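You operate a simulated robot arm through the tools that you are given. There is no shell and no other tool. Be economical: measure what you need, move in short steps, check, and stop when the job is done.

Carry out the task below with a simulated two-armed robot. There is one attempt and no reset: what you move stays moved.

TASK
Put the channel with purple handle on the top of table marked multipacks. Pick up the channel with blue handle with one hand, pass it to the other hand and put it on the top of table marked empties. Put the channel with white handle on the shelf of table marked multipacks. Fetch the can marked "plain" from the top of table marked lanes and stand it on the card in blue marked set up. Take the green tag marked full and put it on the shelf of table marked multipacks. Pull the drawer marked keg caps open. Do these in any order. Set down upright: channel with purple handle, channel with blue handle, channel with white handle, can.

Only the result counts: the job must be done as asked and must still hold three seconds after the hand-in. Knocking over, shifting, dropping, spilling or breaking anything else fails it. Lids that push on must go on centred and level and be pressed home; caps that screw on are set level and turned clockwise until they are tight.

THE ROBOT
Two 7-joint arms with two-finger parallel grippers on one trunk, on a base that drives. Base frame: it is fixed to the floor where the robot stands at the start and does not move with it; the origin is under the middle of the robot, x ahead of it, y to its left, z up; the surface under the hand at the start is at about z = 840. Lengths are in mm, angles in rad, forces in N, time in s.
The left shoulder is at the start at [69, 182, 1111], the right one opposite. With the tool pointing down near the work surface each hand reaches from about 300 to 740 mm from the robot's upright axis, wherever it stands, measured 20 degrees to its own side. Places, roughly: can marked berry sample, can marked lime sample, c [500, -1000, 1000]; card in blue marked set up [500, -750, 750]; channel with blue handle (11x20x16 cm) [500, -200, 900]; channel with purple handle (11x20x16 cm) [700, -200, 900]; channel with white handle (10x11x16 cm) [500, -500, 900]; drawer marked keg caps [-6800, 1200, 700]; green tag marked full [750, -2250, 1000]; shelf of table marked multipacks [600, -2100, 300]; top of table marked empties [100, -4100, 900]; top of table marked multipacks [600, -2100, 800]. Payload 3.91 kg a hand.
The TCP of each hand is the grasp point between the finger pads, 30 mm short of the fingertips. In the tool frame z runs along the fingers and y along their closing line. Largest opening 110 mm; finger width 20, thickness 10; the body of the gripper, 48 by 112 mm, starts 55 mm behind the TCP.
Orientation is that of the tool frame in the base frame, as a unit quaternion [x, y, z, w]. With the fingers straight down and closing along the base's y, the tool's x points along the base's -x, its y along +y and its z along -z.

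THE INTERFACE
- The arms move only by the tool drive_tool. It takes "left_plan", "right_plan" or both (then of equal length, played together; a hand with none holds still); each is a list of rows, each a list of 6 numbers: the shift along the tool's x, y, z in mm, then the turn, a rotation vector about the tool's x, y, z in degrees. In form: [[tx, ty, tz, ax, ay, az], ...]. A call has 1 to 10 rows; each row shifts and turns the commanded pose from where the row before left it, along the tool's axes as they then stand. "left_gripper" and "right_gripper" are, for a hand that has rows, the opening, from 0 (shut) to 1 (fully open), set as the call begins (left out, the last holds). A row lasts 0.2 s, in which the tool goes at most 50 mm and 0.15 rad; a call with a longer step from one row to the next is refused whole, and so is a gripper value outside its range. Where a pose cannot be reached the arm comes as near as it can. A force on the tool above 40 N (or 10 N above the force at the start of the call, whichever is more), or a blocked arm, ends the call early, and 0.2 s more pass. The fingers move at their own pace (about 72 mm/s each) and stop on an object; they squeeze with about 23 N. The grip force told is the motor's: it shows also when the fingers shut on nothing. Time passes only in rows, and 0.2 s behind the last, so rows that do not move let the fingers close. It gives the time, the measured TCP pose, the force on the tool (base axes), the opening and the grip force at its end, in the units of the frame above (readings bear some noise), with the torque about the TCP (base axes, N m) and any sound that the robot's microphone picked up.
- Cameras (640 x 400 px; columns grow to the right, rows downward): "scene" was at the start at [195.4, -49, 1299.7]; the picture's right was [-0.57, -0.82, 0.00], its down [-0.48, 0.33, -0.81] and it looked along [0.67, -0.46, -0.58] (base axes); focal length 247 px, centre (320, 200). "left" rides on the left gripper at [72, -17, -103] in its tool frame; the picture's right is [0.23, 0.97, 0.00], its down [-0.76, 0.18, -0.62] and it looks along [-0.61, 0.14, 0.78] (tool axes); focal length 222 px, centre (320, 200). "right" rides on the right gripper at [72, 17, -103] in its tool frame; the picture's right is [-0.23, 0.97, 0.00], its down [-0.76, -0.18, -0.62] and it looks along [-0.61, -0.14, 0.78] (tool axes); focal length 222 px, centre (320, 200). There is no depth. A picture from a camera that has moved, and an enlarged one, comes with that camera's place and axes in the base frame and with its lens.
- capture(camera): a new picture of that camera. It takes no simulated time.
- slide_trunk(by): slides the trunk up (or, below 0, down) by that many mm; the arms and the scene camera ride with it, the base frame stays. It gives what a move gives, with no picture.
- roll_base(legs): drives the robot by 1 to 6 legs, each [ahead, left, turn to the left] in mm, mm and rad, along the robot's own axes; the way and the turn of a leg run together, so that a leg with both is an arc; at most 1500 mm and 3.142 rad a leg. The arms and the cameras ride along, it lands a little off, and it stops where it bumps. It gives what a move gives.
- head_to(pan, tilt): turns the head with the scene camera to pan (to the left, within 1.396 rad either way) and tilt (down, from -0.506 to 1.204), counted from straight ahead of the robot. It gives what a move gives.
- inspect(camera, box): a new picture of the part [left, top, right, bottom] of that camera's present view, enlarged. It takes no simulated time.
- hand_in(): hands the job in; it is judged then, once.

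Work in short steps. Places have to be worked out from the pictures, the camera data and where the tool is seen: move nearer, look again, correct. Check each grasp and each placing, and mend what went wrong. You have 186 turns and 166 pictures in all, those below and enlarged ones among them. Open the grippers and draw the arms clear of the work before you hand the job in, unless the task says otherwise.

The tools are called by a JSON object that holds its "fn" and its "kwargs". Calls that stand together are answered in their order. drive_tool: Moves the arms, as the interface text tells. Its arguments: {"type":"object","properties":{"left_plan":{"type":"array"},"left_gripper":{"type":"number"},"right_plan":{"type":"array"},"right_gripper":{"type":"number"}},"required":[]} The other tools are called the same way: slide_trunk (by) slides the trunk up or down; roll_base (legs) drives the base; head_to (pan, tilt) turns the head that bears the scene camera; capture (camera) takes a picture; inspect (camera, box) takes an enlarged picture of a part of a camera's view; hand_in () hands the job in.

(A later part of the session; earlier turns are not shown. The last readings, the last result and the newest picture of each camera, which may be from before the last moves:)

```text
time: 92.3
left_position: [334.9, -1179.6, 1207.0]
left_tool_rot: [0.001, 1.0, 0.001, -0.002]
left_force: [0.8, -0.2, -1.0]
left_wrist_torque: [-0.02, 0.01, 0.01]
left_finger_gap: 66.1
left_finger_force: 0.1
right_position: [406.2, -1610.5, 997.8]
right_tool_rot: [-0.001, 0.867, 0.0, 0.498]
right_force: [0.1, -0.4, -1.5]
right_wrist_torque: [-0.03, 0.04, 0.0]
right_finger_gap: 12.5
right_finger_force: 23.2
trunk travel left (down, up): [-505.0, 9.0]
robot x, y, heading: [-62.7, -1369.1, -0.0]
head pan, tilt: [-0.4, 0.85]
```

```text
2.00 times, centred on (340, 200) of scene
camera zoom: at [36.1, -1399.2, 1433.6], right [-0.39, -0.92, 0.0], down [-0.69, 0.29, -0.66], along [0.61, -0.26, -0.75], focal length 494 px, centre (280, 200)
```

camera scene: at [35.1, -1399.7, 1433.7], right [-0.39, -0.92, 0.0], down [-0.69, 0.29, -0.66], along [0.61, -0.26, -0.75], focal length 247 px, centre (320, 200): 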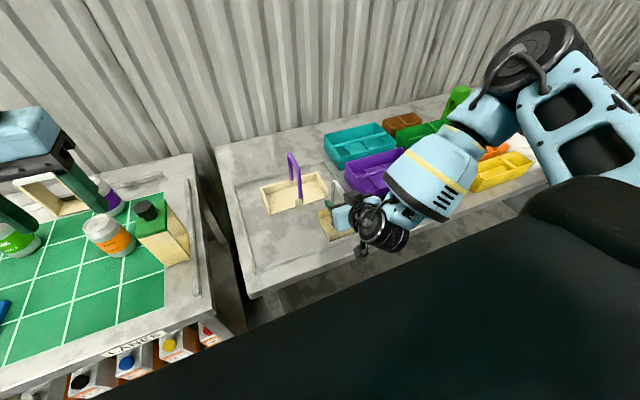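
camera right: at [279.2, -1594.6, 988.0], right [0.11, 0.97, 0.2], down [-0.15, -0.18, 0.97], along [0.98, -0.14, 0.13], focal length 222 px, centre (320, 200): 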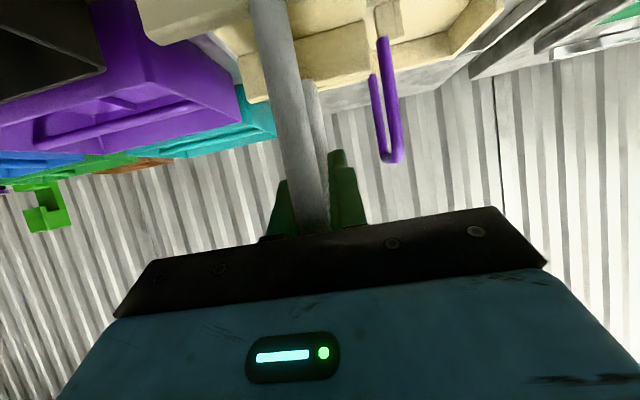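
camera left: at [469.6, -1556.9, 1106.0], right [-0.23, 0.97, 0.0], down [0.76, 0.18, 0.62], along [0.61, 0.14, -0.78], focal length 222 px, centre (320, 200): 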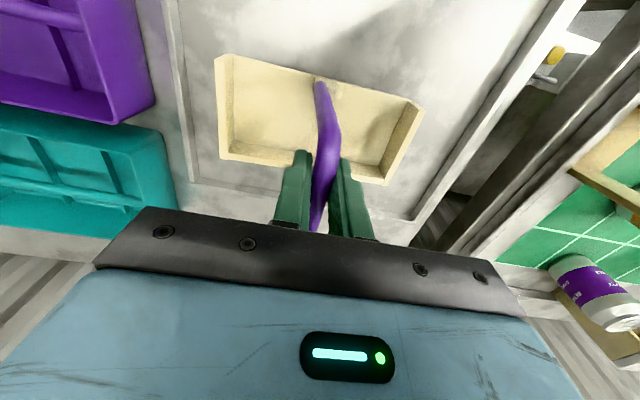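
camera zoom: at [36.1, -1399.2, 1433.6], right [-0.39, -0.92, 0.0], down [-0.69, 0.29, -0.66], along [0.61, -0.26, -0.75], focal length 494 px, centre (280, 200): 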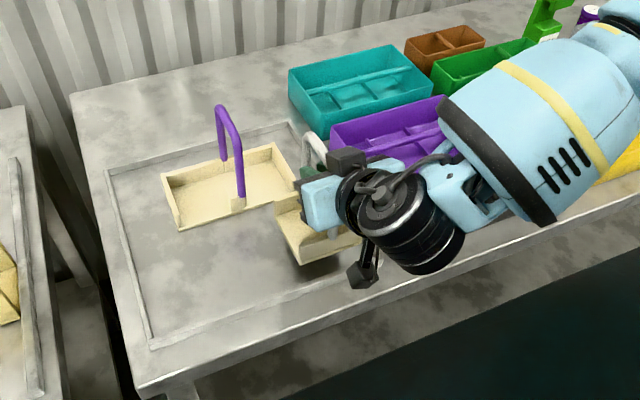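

White held level with the pitched grip. Back the base off the table 230 mm and look at the shelf.

{"fn": "roll_base", "kwargs": {"legs": [[-230, 0, 0]]}}

{"fn": "head_to", "kwargs": {"pan": -0.5, "tilt": 0.9}}

{"fn": "capture", "kwargs": {"camera": "scene"}}

```text
time: 94.0
left_position: [107.3, -1181.2, 1209.2]
left_tool_rot: [0.0, 1.0, 0.001, -0.001]
left_force: [0.1, 0.2, 0.6]
left_wrist_torque: [0.02, 0.01, 0.0]
left_finger_gap: 66.1
left_finger_force: 0.1
right_position: [178.4, -1611.7, 996.9]
right_tool_rot: [-0.001, 0.867, 0.0, 0.499]
right_force: [1.2, 0.5, -2.2]
right_wrist_torque: [0.01, 0.0, -0.01]
right_finger_gap: 12.3
right_finger_force: 23.0
trunk travel left (down, up): [-505.0, 9.0]
robot x, y, heading: [-281.7, -1373.6, 0.005]
head pan, tilt: [-0.4, 0.85]
```

```text
time: 94.7
left_position: [106.6, -1180.7, 1208.6]
left_tool_rot: [0.0, 1.0, 0.0, 0.0]
left_force: [-0.3, 0.6, 0.0]
left_wrist_torque: [0.02, -0.01, 0.01]
left_finger_gap: 66.0
left_finger_force: 0.0
right_position: [178.2, -1610.6, 998.3]
right_tool_rot: [0.0, 0.866, -0.001, 0.5]
right_force: [-0.7, 0.4, -1.9]
right_wrist_torque: [-0.03, 0.01, 0.03]
right_finger_gap: 12.2
right_finger_force: 23.1
trunk travel left (down, up): [-505.0, 9.0]
robot x, y, heading: [-283.9, -1372.5, 0.002]
head pan, tilt: [-0.499, 0.901]
```

```text
103 pictures are left
camera scene: at [-197.7, -1405.5, 1429.8], right [-0.48, -0.88, 0.0], down [-0.69, 0.37, -0.62], along [0.55, -0.3, -0.78], focal length 247 px, centre (320, 200)
```

scene: 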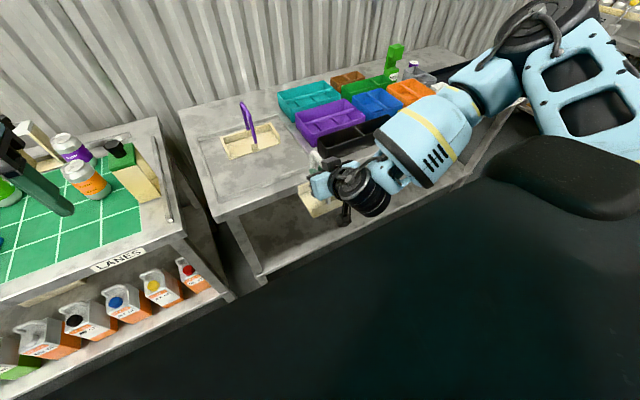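

Shelf front edge ≈ x 325, z ≈ 298. Lower the trunk 470 mm and inspect.

{"fn": "slide_trunk", "kwargs": {"by": -470}}

{"fn": "head_to", "kwargs": {"pan": -0.5, "tilt": 0.5}}

{"fn": "capture", "kwargs": {"camera": "scene"}}

{"fn": "capture", "kwargs": {"camera": "right"}}

```text
refused: -470 is not a number from -400 to 400
```

```text
time: 95.5
left_position: [107.3, -1180.3, 1208.9]
left_tool_rot: [0.0, 1.0, 0.002, -0.001]
left_force: [0.0, 0.5, 0.6]
left_wrist_torque: [-0.03, 0.03, 0.0]
left_finger_gap: 66.0
left_finger_force: 0.0
right_position: [177.8, -1610.9, 998.2]
right_tool_rot: [-0.001, 0.867, 0.001, 0.499]
right_force: [-0.3, 0.1, -1.7]
right_wrist_torque: [-0.02, -0.04, -0.03]
right_finger_gap: 12.5
right_finger_force: 23.6
trunk travel left (down, up): [-505.0, 9.0]
robot x, y, heading: [-287.2, -1369.6, 0.0]
head pan, tilt: [-0.499, 0.499]
```

```text
102 pictures are left
camera scene: at [-183.6, -1412.9, 1463.6], right [-0.48, -0.88, 0.0], down [-0.42, 0.23, -0.88], along [0.77, -0.42, -0.48], focal length 247 px, centre (320, 200)
```

scene: 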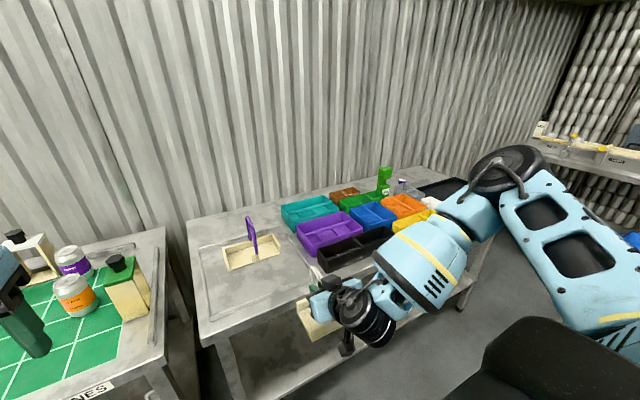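

```text
101 pictures are left
camera right: at [52.1, -1595.1, 988.0], right [0.11, 0.97, 0.2], down [-0.16, -0.18, 0.97], along [0.98, -0.14, 0.13], focal length 222 px, centre (320, 200)
```

right: 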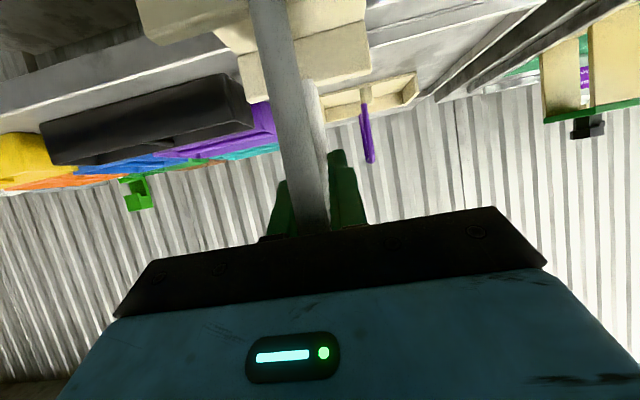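

Do it in two steps.

{"fn": "slide_trunk", "kwargs": {"by": -400}}

{"fn": "slide_trunk", "kwargs": {"by": -80}}

{"fn": "head_to", "kwargs": {"pan": -0.5, "tilt": 0.4}}

{"fn": "capture", "kwargs": {"camera": "scene"}}

{"fn": "capture", "kwargs": {"camera": "right"}}

```text
time: 99.4
left_position: [105.7, -1181.5, 809.3]
left_tool_rot: [0.0, 1.0, 0.001, -0.001]
left_force: [-0.1, 0.4, 0.7]
left_wrist_torque: [-0.01, -0.01, 0.0]
left_finger_gap: 66.2
left_finger_force: 0.0
right_position: [178.9, -1610.2, 537.8]
right_tool_rot: [-0.001, 0.899, -0.001, 0.437]
right_force: [0.7, 0.2, -1.2]
right_wrist_torque: [-0.03, 0.0, 0.01]
right_finger_gap: 12.1
right_finger_force: 22.7
trunk travel left (down, up): [-105.0, 409.0]
robot x, y, heading: [-285.4, -1372.1, 0.0]
head pan, tilt: [-0.499, 0.499]
```

```text
time: 100.5
left_position: [106.2, -1180.3, 729.5]
left_tool_rot: [0.001, 1.0, -0.001, -0.001]
left_force: [0.3, 0.1, 0.2]
left_wrist_torque: [-0.01, -0.03, 0.01]
left_finger_gap: 65.9
left_finger_force: 0.1
right_position: [186.2, -1610.5, 446.4]
right_tool_rot: [-0.001, 0.909, 0.0, 0.416]
right_force: [-0.3, 0.5, -1.8]
right_wrist_torque: [0.0, 0.0, -0.01]
right_finger_gap: 12.2
right_finger_force: 23.3
trunk travel left (down, up): [-25.0, 489.0]
robot x, y, heading: [-285.7, -1369.3, 0.001]
head pan, tilt: [-0.499, 0.499]
```

```text
time: 101.2
left_position: [107.0, -1180.3, 728.0]
left_tool_rot: [0.001, 1.0, 0.001, -0.002]
left_force: [-0.3, -0.2, -0.5]
left_wrist_torque: [0.05, -0.03, 0.02]
left_finger_gap: 66.0
left_finger_force: 0.0
right_position: [186.0, -1612.5, 444.7]
right_tool_rot: [-0.001, 0.909, 0.0, 0.416]
right_force: [-0.8, 0.5, -1.8]
right_wrist_torque: [-0.01, -0.04, 0.03]
right_finger_gap: 12.5
right_finger_force: 22.9
trunk travel left (down, up): [-25.0, 489.0]
robot x, y, heading: [-284.5, -1372.6, 0.002]
head pan, tilt: [-0.499, 0.4]
```

```text
100 pictures are left
camera scene: at [37.7, -1413.2, 943.1], right [-0.48, -0.88, 0.0], down [-0.34, 0.19, -0.92], along [0.81, -0.44, -0.39], focal length 247 px, centre (320, 200)
```

scene: 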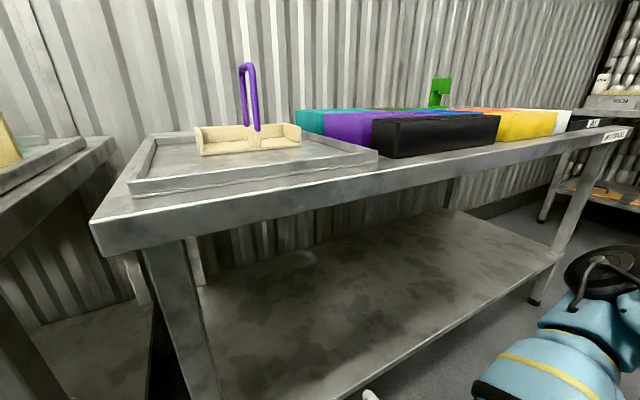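

```text
99 pictures are left
camera right: at [59.2, -1595.0, 458.9], right [0.15, 0.97, 0.17], down [0.03, -0.18, 0.98], along [0.99, -0.14, -0.05], focal length 222 px, centre (320, 200)
```

right: 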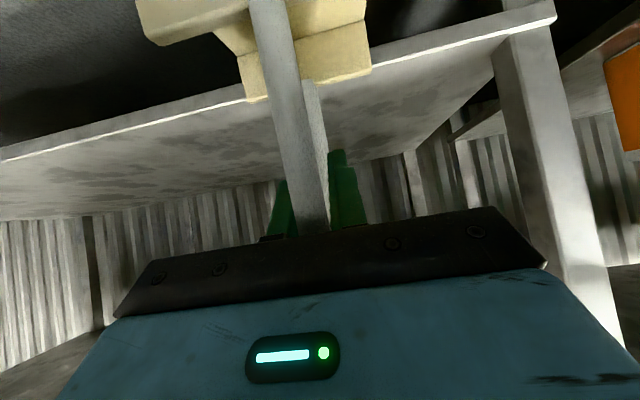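

The hand dropped lower and pitched to 49° (tray nose-down 11°). Raise ~50 mm and restore pitch to 60°.

{"fn": "drive_tool", "kwargs": {"right_plan": [[-19, 0, -16, 0, 0, 0], [-19, 0, -16, 0, 0, 0], [0, 0, 0, 0, -6, 0], [0, 0, 0, 0, -5, 0], [0, 0, 0, 0, 0, 0]]}}

{"fn": "head_to", "kwargs": {"pan": -0.6, "tilt": 0.75}}

{"fn": "capture", "kwargs": {"camera": "scene"}}

{"fn": "capture", "kwargs": {"camera": "right"}}

```text
time: 102.4
left_position: [107.1, -1180.1, 728.6]
left_tool_rot: [0.0, 1.0, 0.001, -0.001]
left_force: [0.2, -0.6, 0.1]
left_wrist_torque: [0.02, -0.02, -0.01]
left_finger_gap: 66.1
left_finger_force: 0.1
right_position: [210.8, -1607.8, 473.6]
right_tool_rot: [-0.001, 0.864, 0.0, 0.503]
right_force: [0.3, -0.9, -0.9]
right_wrist_torque: [0.0, -0.01, 0.02]
right_finger_gap: 12.3
right_finger_force: 23.2
right hand out of reach, approached as far as the arm can: row 1, 2
trunk travel left (down, up): [-25.0, 489.0]
robot x, y, heading: [-287.2, -1369.6, -0.002]
head pan, tilt: [-0.499, 0.4]
```

```text
time: 103.2
left_position: [106.1, -1180.5, 727.9]
left_tool_rot: [0.0, 1.0, 0.001, -0.001]
left_force: [-0.3, -0.6, -0.6]
left_wrist_torque: [0.01, 0.04, 0.03]
left_finger_gap: 66.2
left_finger_force: 0.0
right_position: [212.1, -1607.3, 475.0]
right_tool_rot: [-0.001, 0.865, 0.0, 0.502]
right_force: [-0.1, -0.4, -1.9]
right_wrist_torque: [0.02, 0.0, 0.0]
right_finger_gap: 12.5
right_finger_force: 23.1
trunk travel left (down, up): [-25.0, 489.0]
robot x, y, heading: [-287.1, -1370.0, 0.0]
head pan, tilt: [-0.6, 0.75]
```

```text
98 pictures are left
camera scene: at [24.8, -1415.7, 912.1], right [-0.56, -0.83, 0.0], down [-0.56, 0.38, -0.73], along [0.6, -0.41, -0.68], focal length 247 px, centre (320, 200)
```

scene: 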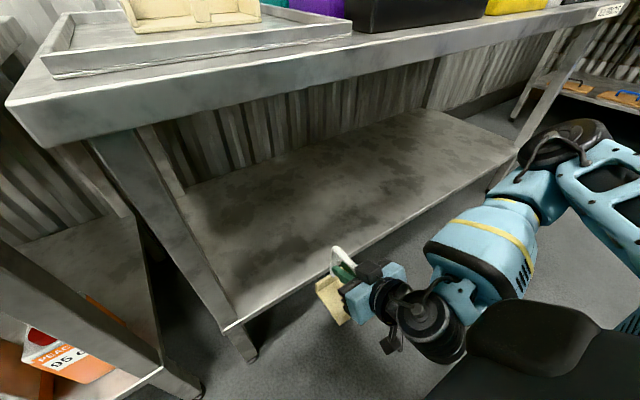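

```text
97 pictures are left
camera right: at [85.3, -1592.4, 462.6], right [0.11, 0.97, 0.2], down [-0.16, -0.18, 0.97], along [0.98, -0.14, 0.14], focal length 222 px, centre (320, 200)
```

right: 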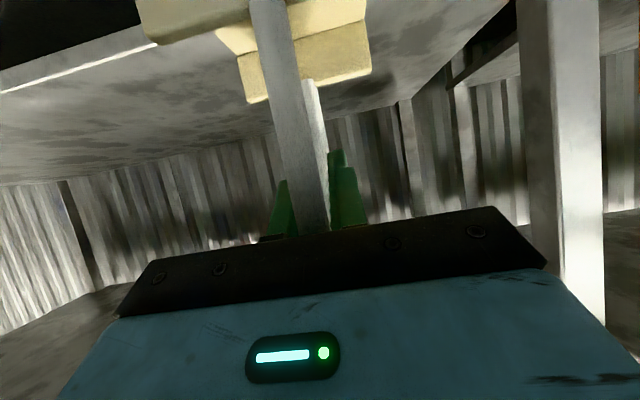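

Tray level, bottom ≈318, shelf ≈295. Extend forward in stages, slightly rising.

{"fn": "drive_tool", "kwargs": {"right_plan": [[-24, 0, 32, 0, 0, 0], [-24, 0, 32, 0, 0, 0], [-22, 0, 33, 0, 0, 0], [0, 0, 0, 0, 0, 0]]}}

{"fn": "capture", "kwargs": {"camera": "scene"}}

```text
time: 104.2
left_position: [106.2, -1181.2, 728.3]
left_tool_rot: [0.0, 1.0, 0.001, -0.002]
left_force: [-0.2, 0.8, 0.3]
left_wrist_torque: [0.02, -0.02, -0.01]
left_finger_gap: 66.0
left_finger_force: 0.1
right_position: [328.4, -1608.6, 483.7]
right_tool_rot: [0.0, 0.865, -0.001, 0.502]
right_force: [0.4, 0.4, -1.5]
right_wrist_torque: [0.03, -0.02, 0.02]
right_finger_gap: 12.6
right_finger_force: 23.7
trunk travel left (down, up): [-25.0, 489.0]
robot x, y, heading: [-285.8, -1372.5, 0.0]
head pan, tilt: [-0.6, 0.75]
```

```text
96 pictures are left
camera scene: at [24.8, -1415.7, 912.0], right [-0.56, -0.83, 0.0], down [-0.56, 0.38, -0.73], along [0.6, -0.41, -0.68], focal length 247 px, centre (320, 200)
```

scene: 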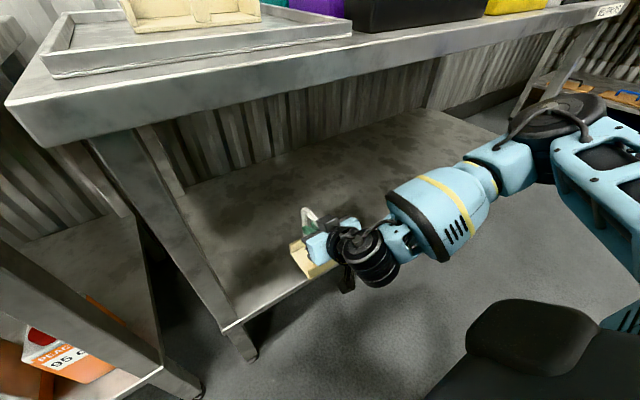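

Good clearance. Advance another ~120 mm.

{"fn": "drive_tool", "kwargs": {"right_plan": [[-20, 0, 35, 0, 0, 0], [-20, 0, 35, 0, 0, 0], [-20, 0, 35, 0, 0, 0], [0, 0, 0, 0, 0, 0]]}}

{"fn": "capture", "kwargs": {"camera": "scene"}}

{"fn": "capture", "kwargs": {"camera": "right"}}

```text
time: 105.2
left_position: [108.0, -1181.1, 728.3]
left_tool_rot: [0.0, 1.0, 0.002, -0.001]
left_force: [-0.6, -0.1, -0.5]
left_wrist_torque: [0.01, 0.01, -0.02]
left_finger_gap: 66.1
left_finger_force: 0.0
right_position: [450.4, -1609.4, 484.1]
right_tool_rot: [-0.002, 0.865, 0.001, 0.501]
right_force: [0.6, 0.2, -1.0]
right_wrist_torque: [0.02, 0.0, -0.04]
right_finger_gap: 12.5
right_finger_force: 22.6
trunk travel left (down, up): [-25.0, 489.0]
robot x, y, heading: [-285.3, -1368.8, 0.003]
head pan, tilt: [-0.6, 0.75]
```

```text
95 pictures are left
camera scene: at [24.8, -1415.7, 912.0], right [-0.56, -0.83, 0.0], down [-0.56, 0.38, -0.73], along [0.6, -0.41, -0.68], focal length 247 px, centre (320, 200)
```

scene: 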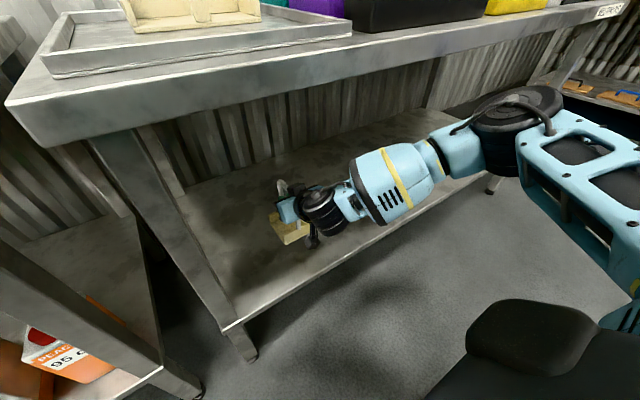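

```text
94 pictures are left
camera right: at [323.6, -1594.0, 474.1], right [0.11, 0.97, 0.2], down [-0.16, -0.18, 0.97], along [0.98, -0.14, 0.14], focal length 222 px, centre (320, 200)
```

right: 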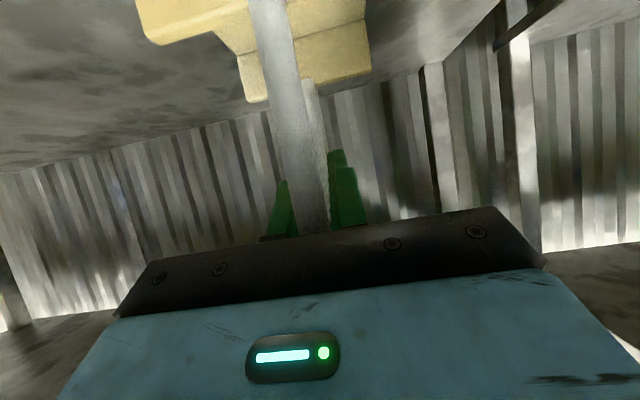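

Tray is fully over the shelf (x≈395–505). Lower gently to contact.

{"fn": "drive_tool", "kwargs": {"right_plan": [[13, 0, 7.5, 0, 0, 0], [7, 0, 4, 0, 0, 0], [4.3, 0, 2.5, 0, 0, 0], [3.5, 0, 2, 0, 0, 0], [3.5, 0, 2, 0, 0, 0], [0, 0, 0, 0, 0, 0]]}}

```text
time: 106.7
left_position: [106.2, -1181.5, 729.0]
left_tool_rot: [0.001, 1.0, 0.001, -0.002]
left_force: [0.9, 0.0, -0.6]
left_wrist_torque: [0.01, 0.0, -0.02]
left_finger_gap: 65.9
left_finger_force: 0.0
right_position: [451.1, -1608.6, 449.4]
right_tool_rot: [-0.001, 0.865, 0.001, 0.501]
right_force: [-0.1, 0.2, -1.5]
right_wrist_torque: [-0.01, 0.0, 0.01]
right_finger_gap: 12.2
right_finger_force: 22.7
trunk travel left (down, up): [-25.0, 489.0]
robot x, y, heading: [-285.2, -1369.6, 0.002]
head pan, tilt: [-0.6, 0.75]
```

No contact yet at z 449. Continue in small steps.

{"fn": "drive_tool", "kwargs": {"right_plan": [[3.5, 0, 2, 0, 0, 0], [3.5, 0, 2, 0, 0, 0], [3.5, 0, 2, 0, 0, 0], [2.6, 0, 1.5, 0, 0, 0], [0, 0, 0, 0, 0, 0]]}}

{"fn": "inspect", "kwargs": {"camera": "scene", "box": [200, 140, 400, 290]}}

```text
time: 107.8
left_position: [107.0, -1182.0, 728.4]
left_tool_rot: [0.001, 1.0, 0.002, -0.002]
left_force: [-0.5, 0.2, 0.2]
left_wrist_torque: [0.03, -0.03, -0.02]
left_finger_gap: 66.1
left_finger_force: 0.1
right_position: [451.3, -1607.4, 434.8]
right_tool_rot: [-0.001, 0.865, -0.001, 0.502]
right_force: [-0.4, 0.0, -1.1]
right_wrist_torque: [0.0, 0.01, 0.03]
right_finger_gap: 12.2
right_finger_force: 23.1
trunk travel left (down, up): [-25.0, 489.0]
robot x, y, heading: [-284.5, -1372.7, -0.001]
head pan, tilt: [-0.6, 0.75]
```

```text
2.67 times, centred on (300, 215) of scene
camera zoom: at [24.8, -1415.7, 912.0], right [-0.56, -0.83, 0.0], down [-0.56, 0.38, -0.73], along [0.6, -0.41, -0.68], focal length 659 px, centre (373, 160)
```

zoom: 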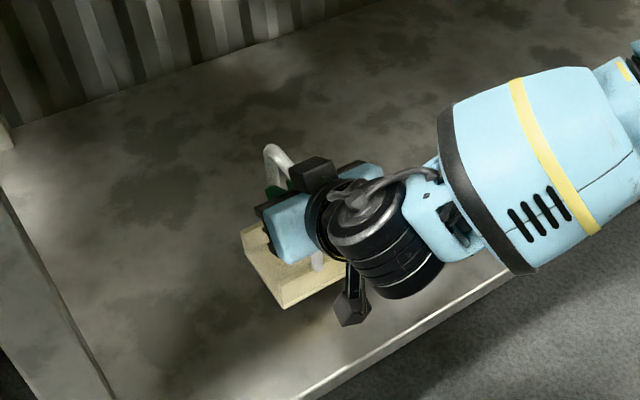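

Still above the shelf (shadow separated). Continue lowering.

{"fn": "drive_tool", "kwargs": {"right_plan": [[5.2, 0, 3, 0, 0, 0], [4.3, 0, 2.5, 0, 0, 0], [3.5, 0, 2, 0, 0, 0], [3.5, 0, 2, 0, 0, 0], [3.5, 0, 2, 0, 0, 0], [3.5, 0, 2, 0, 0, 0], [0, 0, 0, 0, 0, 0]]}}

{"fn": "inspect", "kwargs": {"camera": "scene", "box": [200, 140, 400, 290]}}

```text
time: 109.5
left_position: [105.2, -1180.6, 728.2]
left_tool_rot: [0.0, 1.0, -0.001, 0.0]
left_force: [0.0, -0.4, 0.2]
left_wrist_torque: [-0.01, 0.01, 0.02]
left_finger_gap: 65.8
left_finger_force: 0.0
right_position: [451.3, -1608.1, 410.4]
right_tool_rot: [0.0, 0.864, 0.0, 0.503]
right_force: [-1.4, -0.6, 8.8]
right_wrist_torque: [0.05, 0.62, 0.03]
right_finger_gap: 12.3
right_finger_force: 22.9
trunk travel left (down, up): [-25.0, 489.0]
robot x, y, heading: [-287.1, -1372.9, 0.003]
head pan, tilt: [-0.6, 0.75]
```

```text
2.67 times, centred on (300, 215) of scene
camera zoom: at [24.0, -1415.5, 912.3], right [-0.56, -0.83, 0.0], down [-0.56, 0.38, -0.73], along [0.6, -0.41, -0.68], focal length 659 px, centre (373, 160)
```

zoom: 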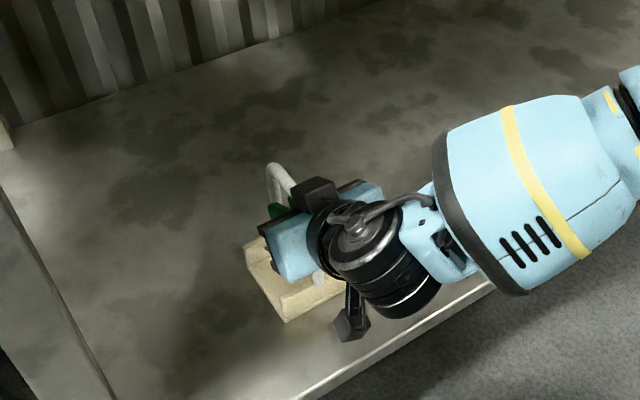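

Contact at z≈410 at the near edge; press 3 mm more to level it, then release.

{"fn": "drive_tool", "kwargs": {"right_plan": [[1.7, 0, 1, 0, 0, 0], [1.7, 0, 1, 0, 0, 0], [0, 0, 0, 0, 0, 0]]}}

{"fn": "drive_tool", "kwargs": {"right_plan": [[0, 0, 0, 0, 0, 0], [0, 0, 0, 0, 0, 0], [0, 0, 0, 0, 0, 0]], "right_gripper": 0.35}}

{"fn": "capture", "kwargs": {"camera": "right"}}

```text
time: 110.2
left_position: [105.6, -1180.8, 730.1]
left_tool_rot: [0.001, 1.0, 0.0, 0.0]
left_force: [0.4, -0.8, 0.3]
left_wrist_torque: [0.0, 0.0, -0.01]
left_finger_gap: 66.2
left_finger_force: 0.0
right_position: [452.2, -1608.6, 407.8]
right_tool_rot: [-0.001, 0.863, 0.0, 0.506]
right_force: [1.5, -1.4, 26.7]
right_wrist_torque: [0.02, 1.0, 0.04]
right_finger_gap: 12.5
right_finger_force: 23.0
trunk travel left (down, up): [-25.0, 489.0]
robot x, y, heading: [-284.2, -1368.0, 0.006]
head pan, tilt: [-0.6, 0.75]
```

```text
time: 111.0
left_position: [106.3, -1181.4, 728.2]
left_tool_rot: [0.0, 1.0, 0.001, -0.001]
left_force: [-0.5, -0.1, -0.3]
left_wrist_torque: [0.01, 0.0, -0.01]
left_finger_gap: 65.9
left_finger_force: 0.1
right_position: [449.4, -1608.1, 403.5]
right_tool_rot: [-0.001, 0.865, 0.0, 0.501]
right_force: [-0.7, -0.7, 0.6]
right_wrist_torque: [-0.01, 0.02, 0.01]
right_finger_gap: 38.6
right_finger_force: 0.0
trunk travel left (down, up): [-25.0, 489.0]
robot x, y, heading: [-283.9, -1369.0, -0.002]
head pan, tilt: [-0.6, 0.75]
```

```text
91 pictures are left
camera right: at [324.2, -1592.7, 392.3], right [0.11, 0.97, 0.2], down [-0.16, -0.18, 0.97], along [0.98, -0.14, 0.14], focal length 222 px, centre (320, 200)
```

right: 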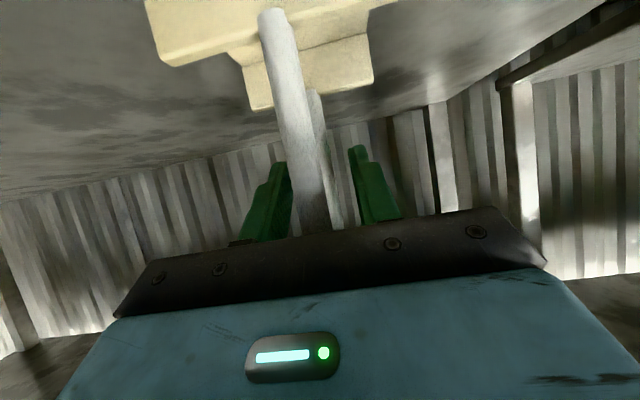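

Released. Withdraw straight back, fingers straddling the handle.

{"fn": "drive_tool", "kwargs": {"right_plan": [[15, 0, -35, 0, 0, 0], [15, 0, -35, 0, 0, 0], [18, 0, -35, 0, 0, 0], [18, 0, -35, 0, 0, 0], [18, 0, -35, 0, 0, 0], [0, 0, 0, 0, 0, 0]]}}

{"fn": "capture", "kwargs": {"camera": "scene"}}

{"fn": "capture", "kwargs": {"camera": "right"}}

```text
time: 112.5
left_position: [106.1, -1181.5, 728.4]
left_tool_rot: [0.0, 1.0, 0.0, -0.001]
left_force: [0.6, -0.4, -0.3]
left_wrist_torque: [-0.02, 0.0, 0.01]
left_finger_gap: 66.2
left_finger_force: 0.0
right_position: [257.0, -1608.8, 418.0]
right_tool_rot: [-0.001, 0.865, 0.0, 0.502]
right_force: [0.9, 0.2, -0.5]
right_wrist_torque: [0.02, 0.04, 0.01]
right_finger_gap: 38.5
right_finger_force: 0.1
trunk travel left (down, up): [-25.0, 489.0]
robot x, y, heading: [-282.6, -1373.2, -0.001]
head pan, tilt: [-0.6, 0.75]
```

```text
90 pictures are left
camera scene: at [24.7, -1415.7, 912.1], right [-0.56, -0.83, 0.0], down [-0.56, 0.38, -0.73], along [0.6, -0.41, -0.68], focal length 247 px, centre (320, 200)
```

scene: 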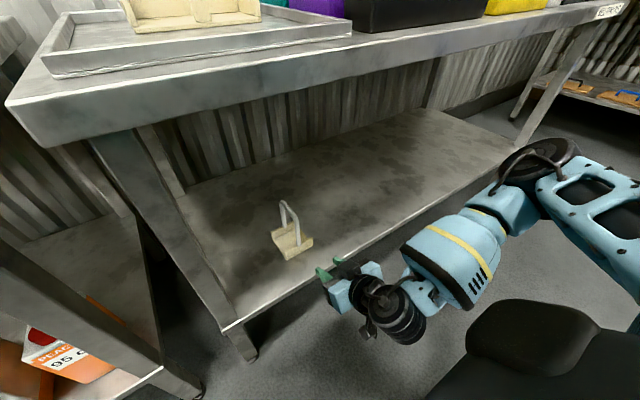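

```text
89 pictures are left
camera right: at [130.0, -1592.7, 408.1], right [0.11, 0.97, 0.2], down [-0.16, -0.18, 0.97], along [0.98, -0.14, 0.14], focal length 222 px, centre (320, 200)
```

right: 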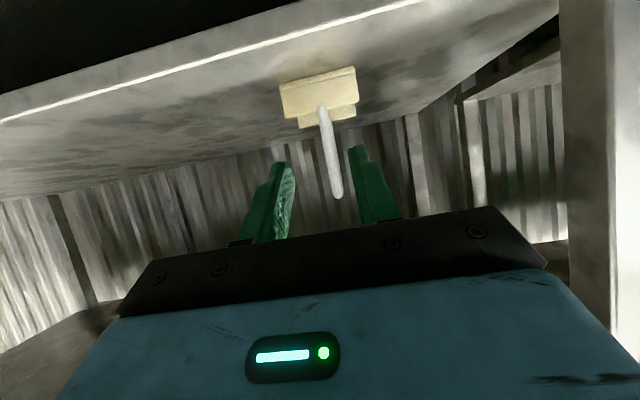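

White stands on the shelf. Retract a bit more and raise the trunk for the tag.

{"fn": "drive_tool", "kwargs": {"right_plan": [[12, 0, -22, 0, 0, 0], [12, 0, -22, 0, 0, 0], [0, 0, 0, 0, 0, 0]]}}

{"fn": "slide_trunk", "kwargs": {"by": 400}}

{"fn": "slide_trunk", "kwargs": {"by": 80}}

```text
time: 113.2
left_position: [108.0, -1181.3, 728.1]
left_tool_rot: [0.0, 1.0, 0.001, -0.001]
left_force: [0.6, -0.1, -0.2]
left_wrist_torque: [0.03, 0.02, 0.02]
left_finger_gap: 65.7
left_finger_force: 0.0
right_position: [205.5, -1608.8, 417.8]
right_tool_rot: [0.0, 0.865, -0.001, 0.501]
right_force: [-0.3, -0.7, -0.6]
right_wrist_torque: [-0.01, 0.0, 0.01]
right_finger_gap: 38.7
right_finger_force: 0.0
trunk travel left (down, up): [-25.0, 489.0]
robot x, y, heading: [-287.6, -1373.2, 0.002]
head pan, tilt: [-0.6, 0.75]
```

```text
time: 117.1
left_position: [106.7, -1181.3, 1127.9]
left_tool_rot: [0.0, 1.0, 0.001, -0.001]
left_force: [-0.3, 0.5, 0.3]
left_wrist_torque: [0.01, -0.02, 0.0]
left_finger_gap: 66.0
left_finger_force: 0.0
right_position: [207.2, -1608.8, 818.2]
right_tool_rot: [-0.001, 0.865, 0.0, 0.501]
right_force: [0.2, 0.5, 0.4]
right_wrist_torque: [0.0, 0.01, 0.0]
right_finger_gap: 38.5
right_finger_force: 0.1
trunk travel left (down, up): [-425.0, 89.0]
robot x, y, heading: [-284.9, -1369.8, -0.0]
head pan, tilt: [-0.6, 0.75]
```

```text
time: 118.2
left_position: [108.1, -1180.9, 1207.5]
left_tool_rot: [0.0, 1.0, 0.002, -0.003]
left_force: [-0.3, -0.2, -0.7]
left_wrist_torque: [0.01, 0.02, 0.0]
left_finger_gap: 65.7
left_finger_force: 0.0
right_position: [231.0, -1609.5, 990.3]
right_tool_rot: [0.0, 0.815, -0.001, 0.58]
right_force: [0.4, -0.3, 0.4]
right_wrist_torque: [0.0, 0.0, -0.01]
right_finger_gap: 38.4
right_finger_force: 0.1
trunk travel left (down, up): [-505.0, 9.0]
robot x, y, heading: [-284.5, -1373.1, 0.001]
head pan, tilt: [-0.6, 0.75]
```

Rotate the right hand back to vertical while rising.

{"fn": "drive_tool", "kwargs": {"right_plan": [[-25, 0, -5, 0, 8, 0], [-25, 0, -5, 0, 8, 0], [-25, 0, -10, 0, 8, 0], [-20, 0, -15, 0, 8, 0], [-10, 0, -20, 0, 8, 0], [0, 0, -25, 0, 8, 0], [0, 0, -25, 0, 8, 0], [0, 0, -25, 0, 8, 0], [0, 0, -25, 0, 7, 0]], "right_gripper": 1}}

{"fn": "roll_base", "kwargs": {"legs": [[0, -690, 0]]}}

{"fn": "head_to", "kwargs": {"pan": -0.3, "tilt": 0.6}}

{"fn": "capture", "kwargs": {"camera": "scene"}}

```text
time: 120.2
left_position: [107.1, -1181.6, 1208.3]
left_tool_rot: [0.0, 1.0, 0.001, -0.002]
left_force: [0.0, -0.3, 0.2]
left_wrist_torque: [0.02, 0.04, -0.02]
left_finger_gap: 65.9
left_finger_force: 0.1
right_position: [210.7, -1609.5, 1210.8]
right_tool_rot: [-0.001, 1.0, 0.0, -0.002]
right_force: [-0.8, 0.4, 0.9]
right_wrist_torque: [-0.02, 0.0, 0.04]
right_finger_gap: 110.1
right_finger_force: 0.0
trunk travel left (down, up): [-505.0, 9.0]
robot x, y, heading: [-290.3, -1368.1, 0.001]
head pan, tilt: [-0.6, 0.75]
```

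```text
time: 126.7
left_position: [107.2, -1867.3, 1209.3]
left_tool_rot: [0.0, 1.0, 0.001, -0.001]
left_force: [0.0, -0.5, 0.5]
left_wrist_torque: [-0.01, 0.01, 0.0]
left_finger_gap: 66.2
left_finger_force: 0.1
right_position: [211.7, -2294.4, 1210.6]
right_tool_rot: [0.001, 1.0, 0.0, 0.001]
right_force: [-1.1, 0.1, 0.1]
right_wrist_torque: [-0.01, 0.0, 0.06]
right_finger_gap: 110.1
right_finger_force: 0.0
trunk travel left (down, up): [-505.0, 9.0]
robot x, y, heading: [-283.8, -2055.0, -0.003]
head pan, tilt: [-0.6, 0.75]
```

```text
time: 127.5
left_position: [107.1, -1866.7, 1208.1]
left_tool_rot: [0.001, 1.0, 0.001, -0.001]
left_force: [0.1, -0.3, -0.8]
left_wrist_torque: [0.02, 0.04, 0.01]
left_finger_gap: 66.0
left_finger_force: 0.0
right_position: [212.2, -2295.3, 1209.9]
right_tool_rot: [0.001, 1.0, 0.0, -0.001]
right_force: [0.2, 0.3, -0.1]
right_wrist_torque: [0.02, -0.01, -0.01]
right_finger_gap: 110.0
right_finger_force: 0.0
trunk travel left (down, up): [-505.0, 9.0]
robot x, y, heading: [-287.6, -2052.9, -0.001]
head pan, tilt: [-0.3, 0.6]
```

```text
88 pictures are left
camera scene: at [-178.8, -2080.5, 1454.5], right [-0.3, -0.95, 0.0], down [-0.54, 0.17, -0.82], along [0.79, -0.24, -0.57], focal length 247 px, centre (320, 200)
```

scene: 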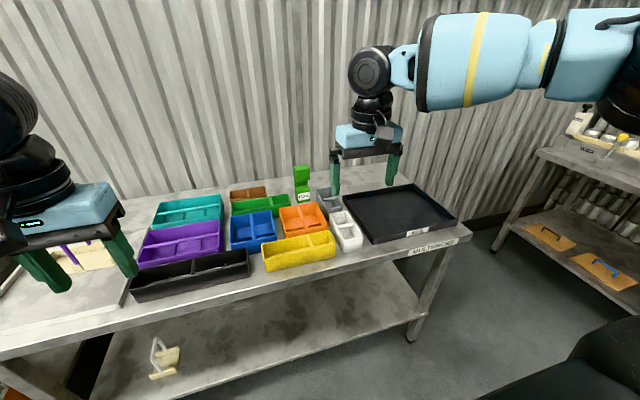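

Tag ≈[758,-2295]. Drive forward and lower the trunk 200 (it leans the shoulders forward, extending reach).

{"fn": "roll_base", "kwargs": {"legs": [[270, 0, 0]]}}

{"fn": "slide_trunk", "kwargs": {"by": -160}}

{"fn": "drive_tool", "kwargs": {"right_plan": [[-40, 0, 0, 0, 0, 0], [-40, 0, 0, 0, 0, 0], [-40, 0, 0, 0, 0, 0], [0, 0, 0, 0, 0, 0]], "right_gripper": 0.8}}

{"fn": "head_to", "kwargs": {"pan": -0.4, "tilt": 0.6}}

{"fn": "capture", "kwargs": {"camera": "scene"}}

{"fn": "capture", "kwargs": {"camera": "right"}}

```text
time: 129.4
left_position: [375.9, -1867.1, 1210.5]
left_tool_rot: [0.002, 1.0, 0.001, -0.001]
left_force: [-0.9, 0.1, -0.4]
left_wrist_torque: [0.01, 0.01, 0.02]
left_finger_gap: 66.1
left_finger_force: 0.0
right_position: [479.6, -2294.2, 1212.4]
right_tool_rot: [0.0, 1.0, -0.002, 0.001]
right_force: [-0.2, -0.9, 0.8]
right_wrist_torque: [0.01, 0.02, -0.05]
right_finger_gap: 110.3
right_finger_force: 0.1
trunk travel left (down, up): [-505.0, 9.0]
robot x, y, heading: [-15.4, -2055.9, -0.0]
head pan, tilt: [-0.3, 0.6]
```

```text
time: 131.2
left_position: [377.1, -1866.9, 1049.5]
left_tool_rot: [0.001, 1.0, 0.0, -0.001]
left_force: [-0.6, 0.8, 0.2]
left_wrist_torque: [0.01, -0.02, -0.04]
left_finger_gap: 65.8
left_finger_force: 0.1
right_position: [480.2, -2294.3, 1051.5]
right_tool_rot: [0.001, 1.0, -0.001, 0.001]
right_force: [-0.5, -0.1, 1.0]
right_wrist_torque: [-0.01, -0.01, -0.01]
right_finger_gap: 110.2
right_finger_force: 0.0
trunk travel left (down, up): [-345.0, 169.0]
robot x, y, heading: [-14.3, -2059.4, -0.0]
head pan, tilt: [-0.3, 0.6]
```

```text
time: 132.2
left_position: [377.0, -1867.4, 1049.5]
left_tool_rot: [0.001, 1.0, 0.001, -0.001]
left_force: [0.1, -0.8, -0.4]
left_wrist_torque: [-0.01, -0.02, -0.02]
left_finger_gap: 66.3
left_finger_force: 0.1
right_position: [580.4, -2296.0, 1049.3]
right_tool_rot: [0.0, 1.0, -0.001, 0.0]
right_force: [-0.2, -1.2, -0.6]
right_wrist_torque: [0.03, 0.0, 0.03]
right_finger_gap: 88.0
right_finger_force: 0.1
right hand out of reach, approached as far as the arm can: row 3
trunk travel left (down, up): [-345.0, 169.0]
robot x, y, heading: [-16.6, -2059.9, -0.005]
head pan, tilt: [-0.3, 0.6]
```

```text
time: 132.9
left_position: [376.2, -1866.3, 1048.8]
left_tool_rot: [0.003, 1.0, 0.002, -0.001]
left_force: [0.4, 1.2, -0.5]
left_wrist_torque: [0.01, 0.01, -0.01]
left_finger_gap: 65.9
left_finger_force: 0.0
right_position: [580.7, -2295.4, 1047.9]
right_tool_rot: [0.001, 1.0, -0.001, 0.0]
right_force: [-0.2, 0.8, 0.7]
right_wrist_torque: [0.02, -0.05, 0.01]
right_finger_gap: 88.2
right_finger_force: 0.0
trunk travel left (down, up): [-345.0, 169.0]
robot x, y, heading: [-17.8, -2053.6, -0.004]
head pan, tilt: [-0.4, 0.6]
```

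```text
87 pictures are left
camera scene: at [197.9, -2088.9, 1270.0], right [-0.39, -0.92, 0.0], down [-0.52, 0.22, -0.83], along [0.76, -0.32, -0.56], focal length 247 px, centre (320, 200)
```

scene: 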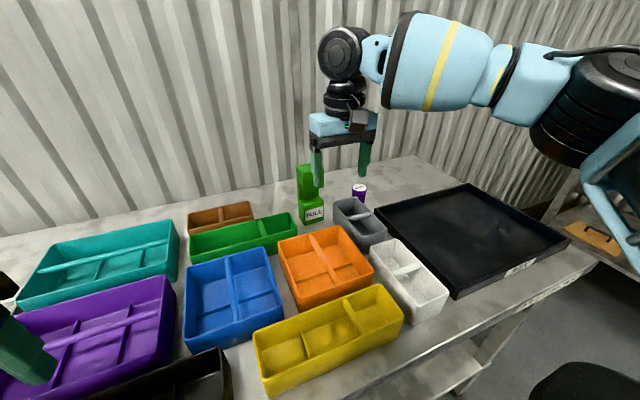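

```text
86 pictures are left
camera right: at [507.3, -2279.1, 1153.6], right [0.23, 0.97, 0.0], down [0.76, -0.18, 0.62], along [0.61, -0.14, -0.78], focal length 222 px, centre (320, 200)
```

right: 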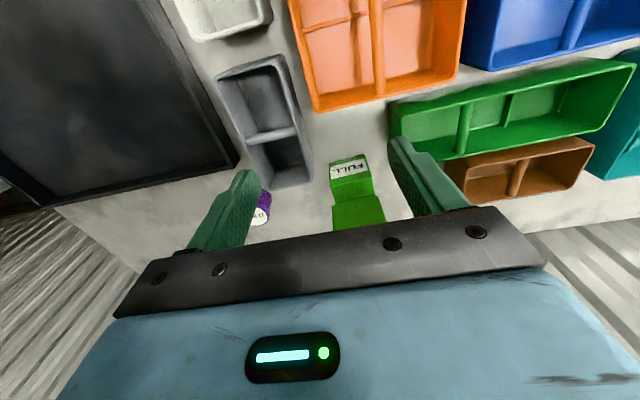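

Reach with a vertical hand is limited; a pitched grip reaches further and also lets me place the tag upright on the shelf. Pitch right hand −56°.

{"fn": "drive_tool", "kwargs": {"right_plan": [[0, 0, 0, 0, -8, 0], [0, 0, 0, 0, -8, 0], [0, 0, 0, 0, -8, 0], [0, 0, 0, 0, -8, 0], [0, 0, 0, 0, -8, 0], [0, 0, 0, 0, -8, 0], [0, 0, 0, 0, -8, 0], [0, 0, 0, 0, 0, 0]]}}

{"fn": "capture", "kwargs": {"camera": "right"}}

{"fn": "inspect", "kwargs": {"camera": "scene", "box": [240, 100, 440, 240]}}

```text
time: 134.7
left_position: [377.3, -1866.6, 1049.7]
left_tool_rot: [0.001, 1.0, -0.001, -0.001]
left_force: [0.8, -0.4, -1.0]
left_wrist_torque: [0.01, -0.02, 0.01]
left_finger_gap: 65.8
left_finger_force: 0.0
right_position: [580.5, -2296.0, 1051.7]
right_tool_rot: [0.0, 0.882, 0.0, 0.47]
right_force: [0.6, 0.5, -0.5]
right_wrist_torque: [0.02, 0.01, 0.03]
right_finger_gap: 88.0
right_finger_force: 0.1
trunk travel left (down, up): [-345.0, 169.0]
robot x, y, heading: [-16.7, -2053.2, 0.007]
head pan, tilt: [-0.4, 0.6]
```

```text
85 pictures are left
camera right: at [453.2, -2279.5, 1049.5], right [0.13, 0.97, 0.19], down [-0.09, -0.18, 0.98], along [0.99, -0.14, 0.07], focal length 222 px, centre (320, 200)
```

right: 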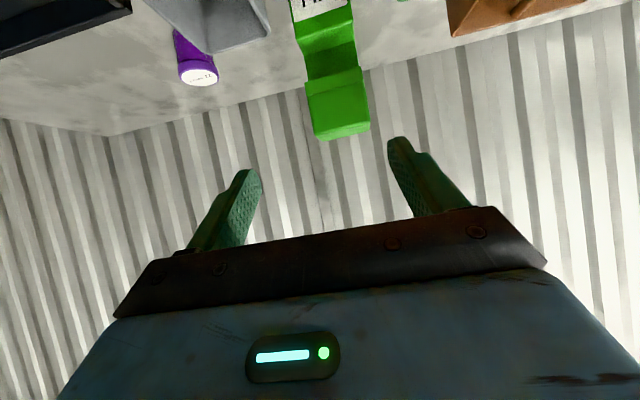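

```text
2.86 times, centred on (340, 170) of scene
camera zoom: at [197.8, -2088.8, 1270.0], right [-0.39, -0.92, 0.0], down [-0.52, 0.22, -0.83], along [0.76, -0.32, -0.56], focal length 706 px, centre (263, 286)
```

zoom: 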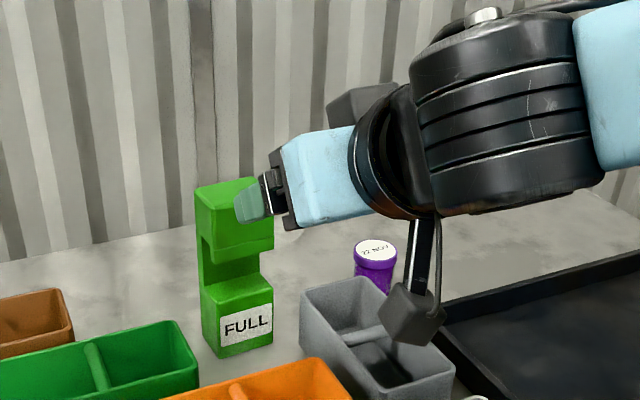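

Head of the tag spans ≈x 736–778, z 913–971, y ≈−2265…−2325 (right camera suggests slightly more +y). Approach to a stand-off and look again.

{"fn": "drive_tool", "kwargs": {"right_plan": [[-6, 3, 40, 0, 0, 0], [-6, 3, 40, 0, 0, 0], [-6, 3, 30, 0, 0, 0], [0, 0, 0, 0, 0, 0]], "right_gripper": 1}}

{"fn": "capture", "kwargs": {"camera": "right"}}

{"fn": "inspect", "kwargs": {"camera": "scene", "box": [240, 100, 440, 240]}}

```text
time: 135.7
left_position: [376.3, -1866.6, 1049.4]
left_tool_rot: [0.002, 1.0, 0.001, -0.001]
left_force: [0.0, 0.1, 0.3]
left_wrist_torque: [-0.02, -0.02, 0.01]
left_finger_gap: 65.9
left_finger_force: 0.1
right_position: [682.5, -2286.0, 1004.6]
right_tool_rot: [0.001, 0.882, -0.001, 0.47]
right_force: [0.1, -0.2, 0.9]
right_wrist_torque: [0.01, 0.03, 0.0]
right_finger_gap: 109.9
right_finger_force: 0.1
trunk travel left (down, up): [-345.0, 169.0]
robot x, y, heading: [-15.5, -2057.7, 0.005]
head pan, tilt: [-0.4, 0.6]
```

```text
83 pictures are left
camera right: at [556.3, -2269.5, 1002.3], right [0.13, 0.97, 0.19], down [-0.09, -0.18, 0.98], along [0.99, -0.14, 0.07], focal length 222 px, centre (320, 200)
```

right: 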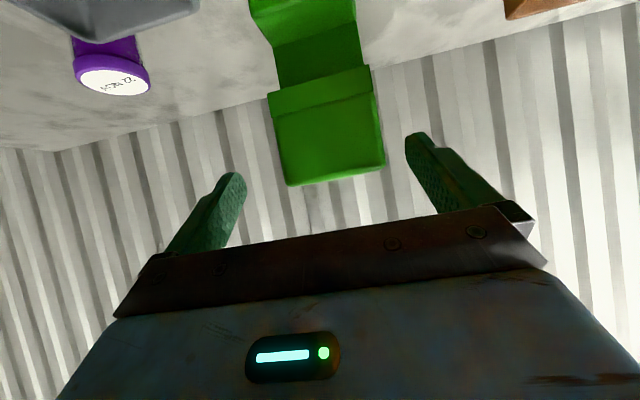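

```text
2.86 times, centred on (340, 170) of scene
camera zoom: at [197.3, -2089.1, 1270.1], right [-0.39, -0.92, 0.0], down [-0.52, 0.22, -0.83], along [0.76, -0.32, -0.56], focal length 706 px, centre (263, 286)
```

zoom: 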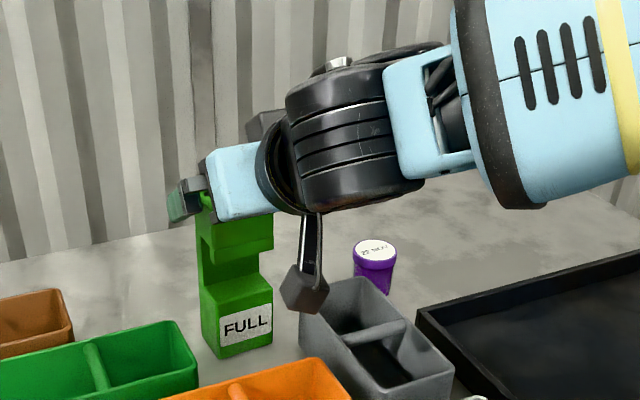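

Triangulating multiple views shows the surfaces are ~45 mm higher than I assumed: tag is at x≈657–695, y≈−2238…−2291, z≈866–1015, i.e. already between the fingers. Centre on it and close.

{"fn": "drive_tool", "kwargs": {"right_plan": [[0, 10, 0, 0, 0, 0], [0, 10, 0, 0, 0, 0], [14, 0, 2, 0, 0, 0], [0, 0, 0, 0, 0, 0]]}}

{"fn": "capture", "kwargs": {"camera": "right"}}

```text
time: 136.7
left_position: [375.7, -1867.2, 1048.2]
left_tool_rot: [0.002, 1.0, 0.0, -0.001]
left_force: [-0.2, 0.6, 0.2]
left_wrist_torque: [0.0, 0.02, 0.0]
left_finger_gap: 66.1
left_finger_force: 0.1
right_position: [675.9, -2266.0, 990.5]
right_tool_rot: [0.001, 0.883, -0.001, 0.469]
right_force: [0.0, 0.1, -0.2]
right_wrist_torque: [0.01, 0.01, -0.02]
right_finger_gap: 109.9
right_finger_force: 0.1
trunk travel left (down, up): [-345.0, 169.0]
robot x, y, heading: [-16.6, -2055.0, -0.004]
head pan, tilt: [-0.4, 0.6]
```

```text
81 pictures are left
camera right: at [549.3, -2249.8, 989.8], right [0.13, 0.97, 0.19], down [-0.09, -0.18, 0.98], along [0.99, -0.14, 0.07], focal length 222 px, centre (320, 200)
```

right: 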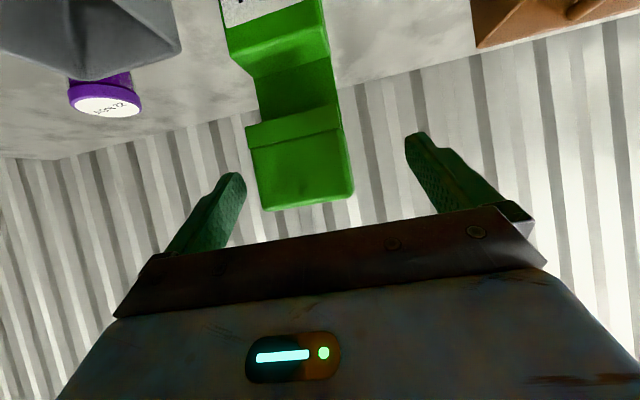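

Head re-estimated: front x≈678, y −2250…−2304 (centre −2277), z≈949–1000. Adjust and close.

{"fn": "drive_tool", "kwargs": {"right_plan": [[0, -11, 0, 0, 0, 0], [-1, 0, 20, 0, 0, 0], [0, 0, 0, 0, 0, 0]]}}

{"fn": "drive_tool", "kwargs": {"right_plan": [[0, 0, 0, 0, 0, 0], [0, 0, 0, 0, 0, 0], [0, 0, 0, 0, 0, 0], [0, 0, 0, 0, 0, 0]], "right_gripper": 0}}

{"fn": "capture", "kwargs": {"camera": "right"}}

{"fn": "inspect", "kwargs": {"camera": "scene", "box": [240, 100, 440, 240]}}

```text
time: 137.5
left_position: [376.5, -1867.7, 1049.0]
left_tool_rot: [0.001, 1.0, 0.001, -0.001]
left_force: [-0.9, 0.5, 0.4]
left_wrist_torque: [-0.01, 0.0, 0.01]
left_finger_gap: 65.8
left_finger_force: 0.0
right_position: [690.8, -2278.5, 982.1]
right_tool_rot: [0.002, 0.882, -0.002, 0.471]
right_force: [0.0, 0.7, -0.4]
right_wrist_torque: [0.0, -0.01, -0.01]
right_finger_gap: 110.0
right_finger_force: 0.2
trunk travel left (down, up): [-345.0, 169.0]
robot x, y, heading: [-13.0, -2055.8, 0.0]
head pan, tilt: [-0.4, 0.6]
```

```text
time: 138.5
left_position: [376.9, -1866.9, 1048.2]
left_tool_rot: [0.002, 1.0, 0.0, -0.002]
left_force: [0.6, 0.0, 0.4]
left_wrist_torque: [-0.01, 0.01, 0.01]
left_finger_gap: 66.0
left_finger_force: 0.0
right_position: [690.5, -2278.2, 981.9]
right_tool_rot: [0.0, 0.882, -0.001, 0.471]
right_force: [-0.1, 0.0, 1.9]
right_wrist_torque: [0.0, 0.03, -0.06]
right_finger_gap: 57.7
right_finger_force: 22.7
trunk travel left (down, up): [-345.0, 169.0]
robot x, y, heading: [-15.1, -2049.6, 0.004]
head pan, tilt: [-0.4, 0.6]
```

```text
80 pictures are left
camera right: at [564.7, -2261.9, 980.1], right [0.13, 0.97, 0.19], down [-0.09, -0.18, 0.98], along [0.99, -0.14, 0.07], focal length 222 px, centre (320, 200)
```

right: 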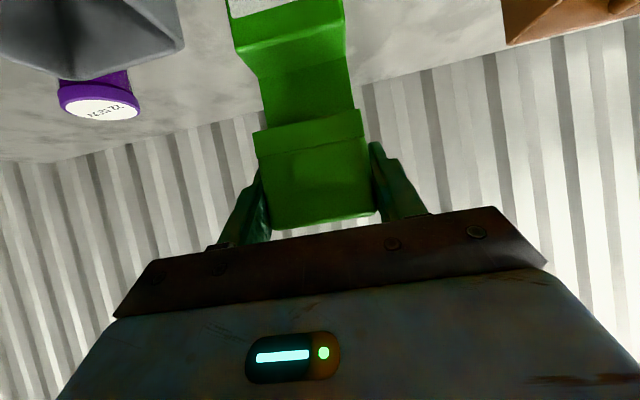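

```text
2.86 times, centred on (340, 170) of scene
camera zoom: at [197.7, -2088.8, 1270.1], right [-0.39, -0.92, 0.0], down [-0.52, 0.22, -0.83], along [0.76, -0.32, -0.56], focal length 706 px, centre (263, 286)
```

zoom: 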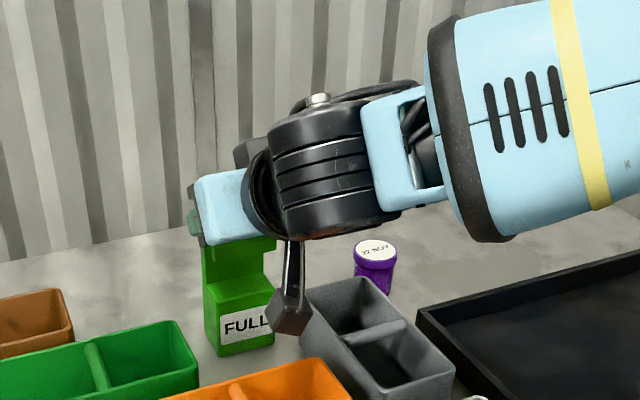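

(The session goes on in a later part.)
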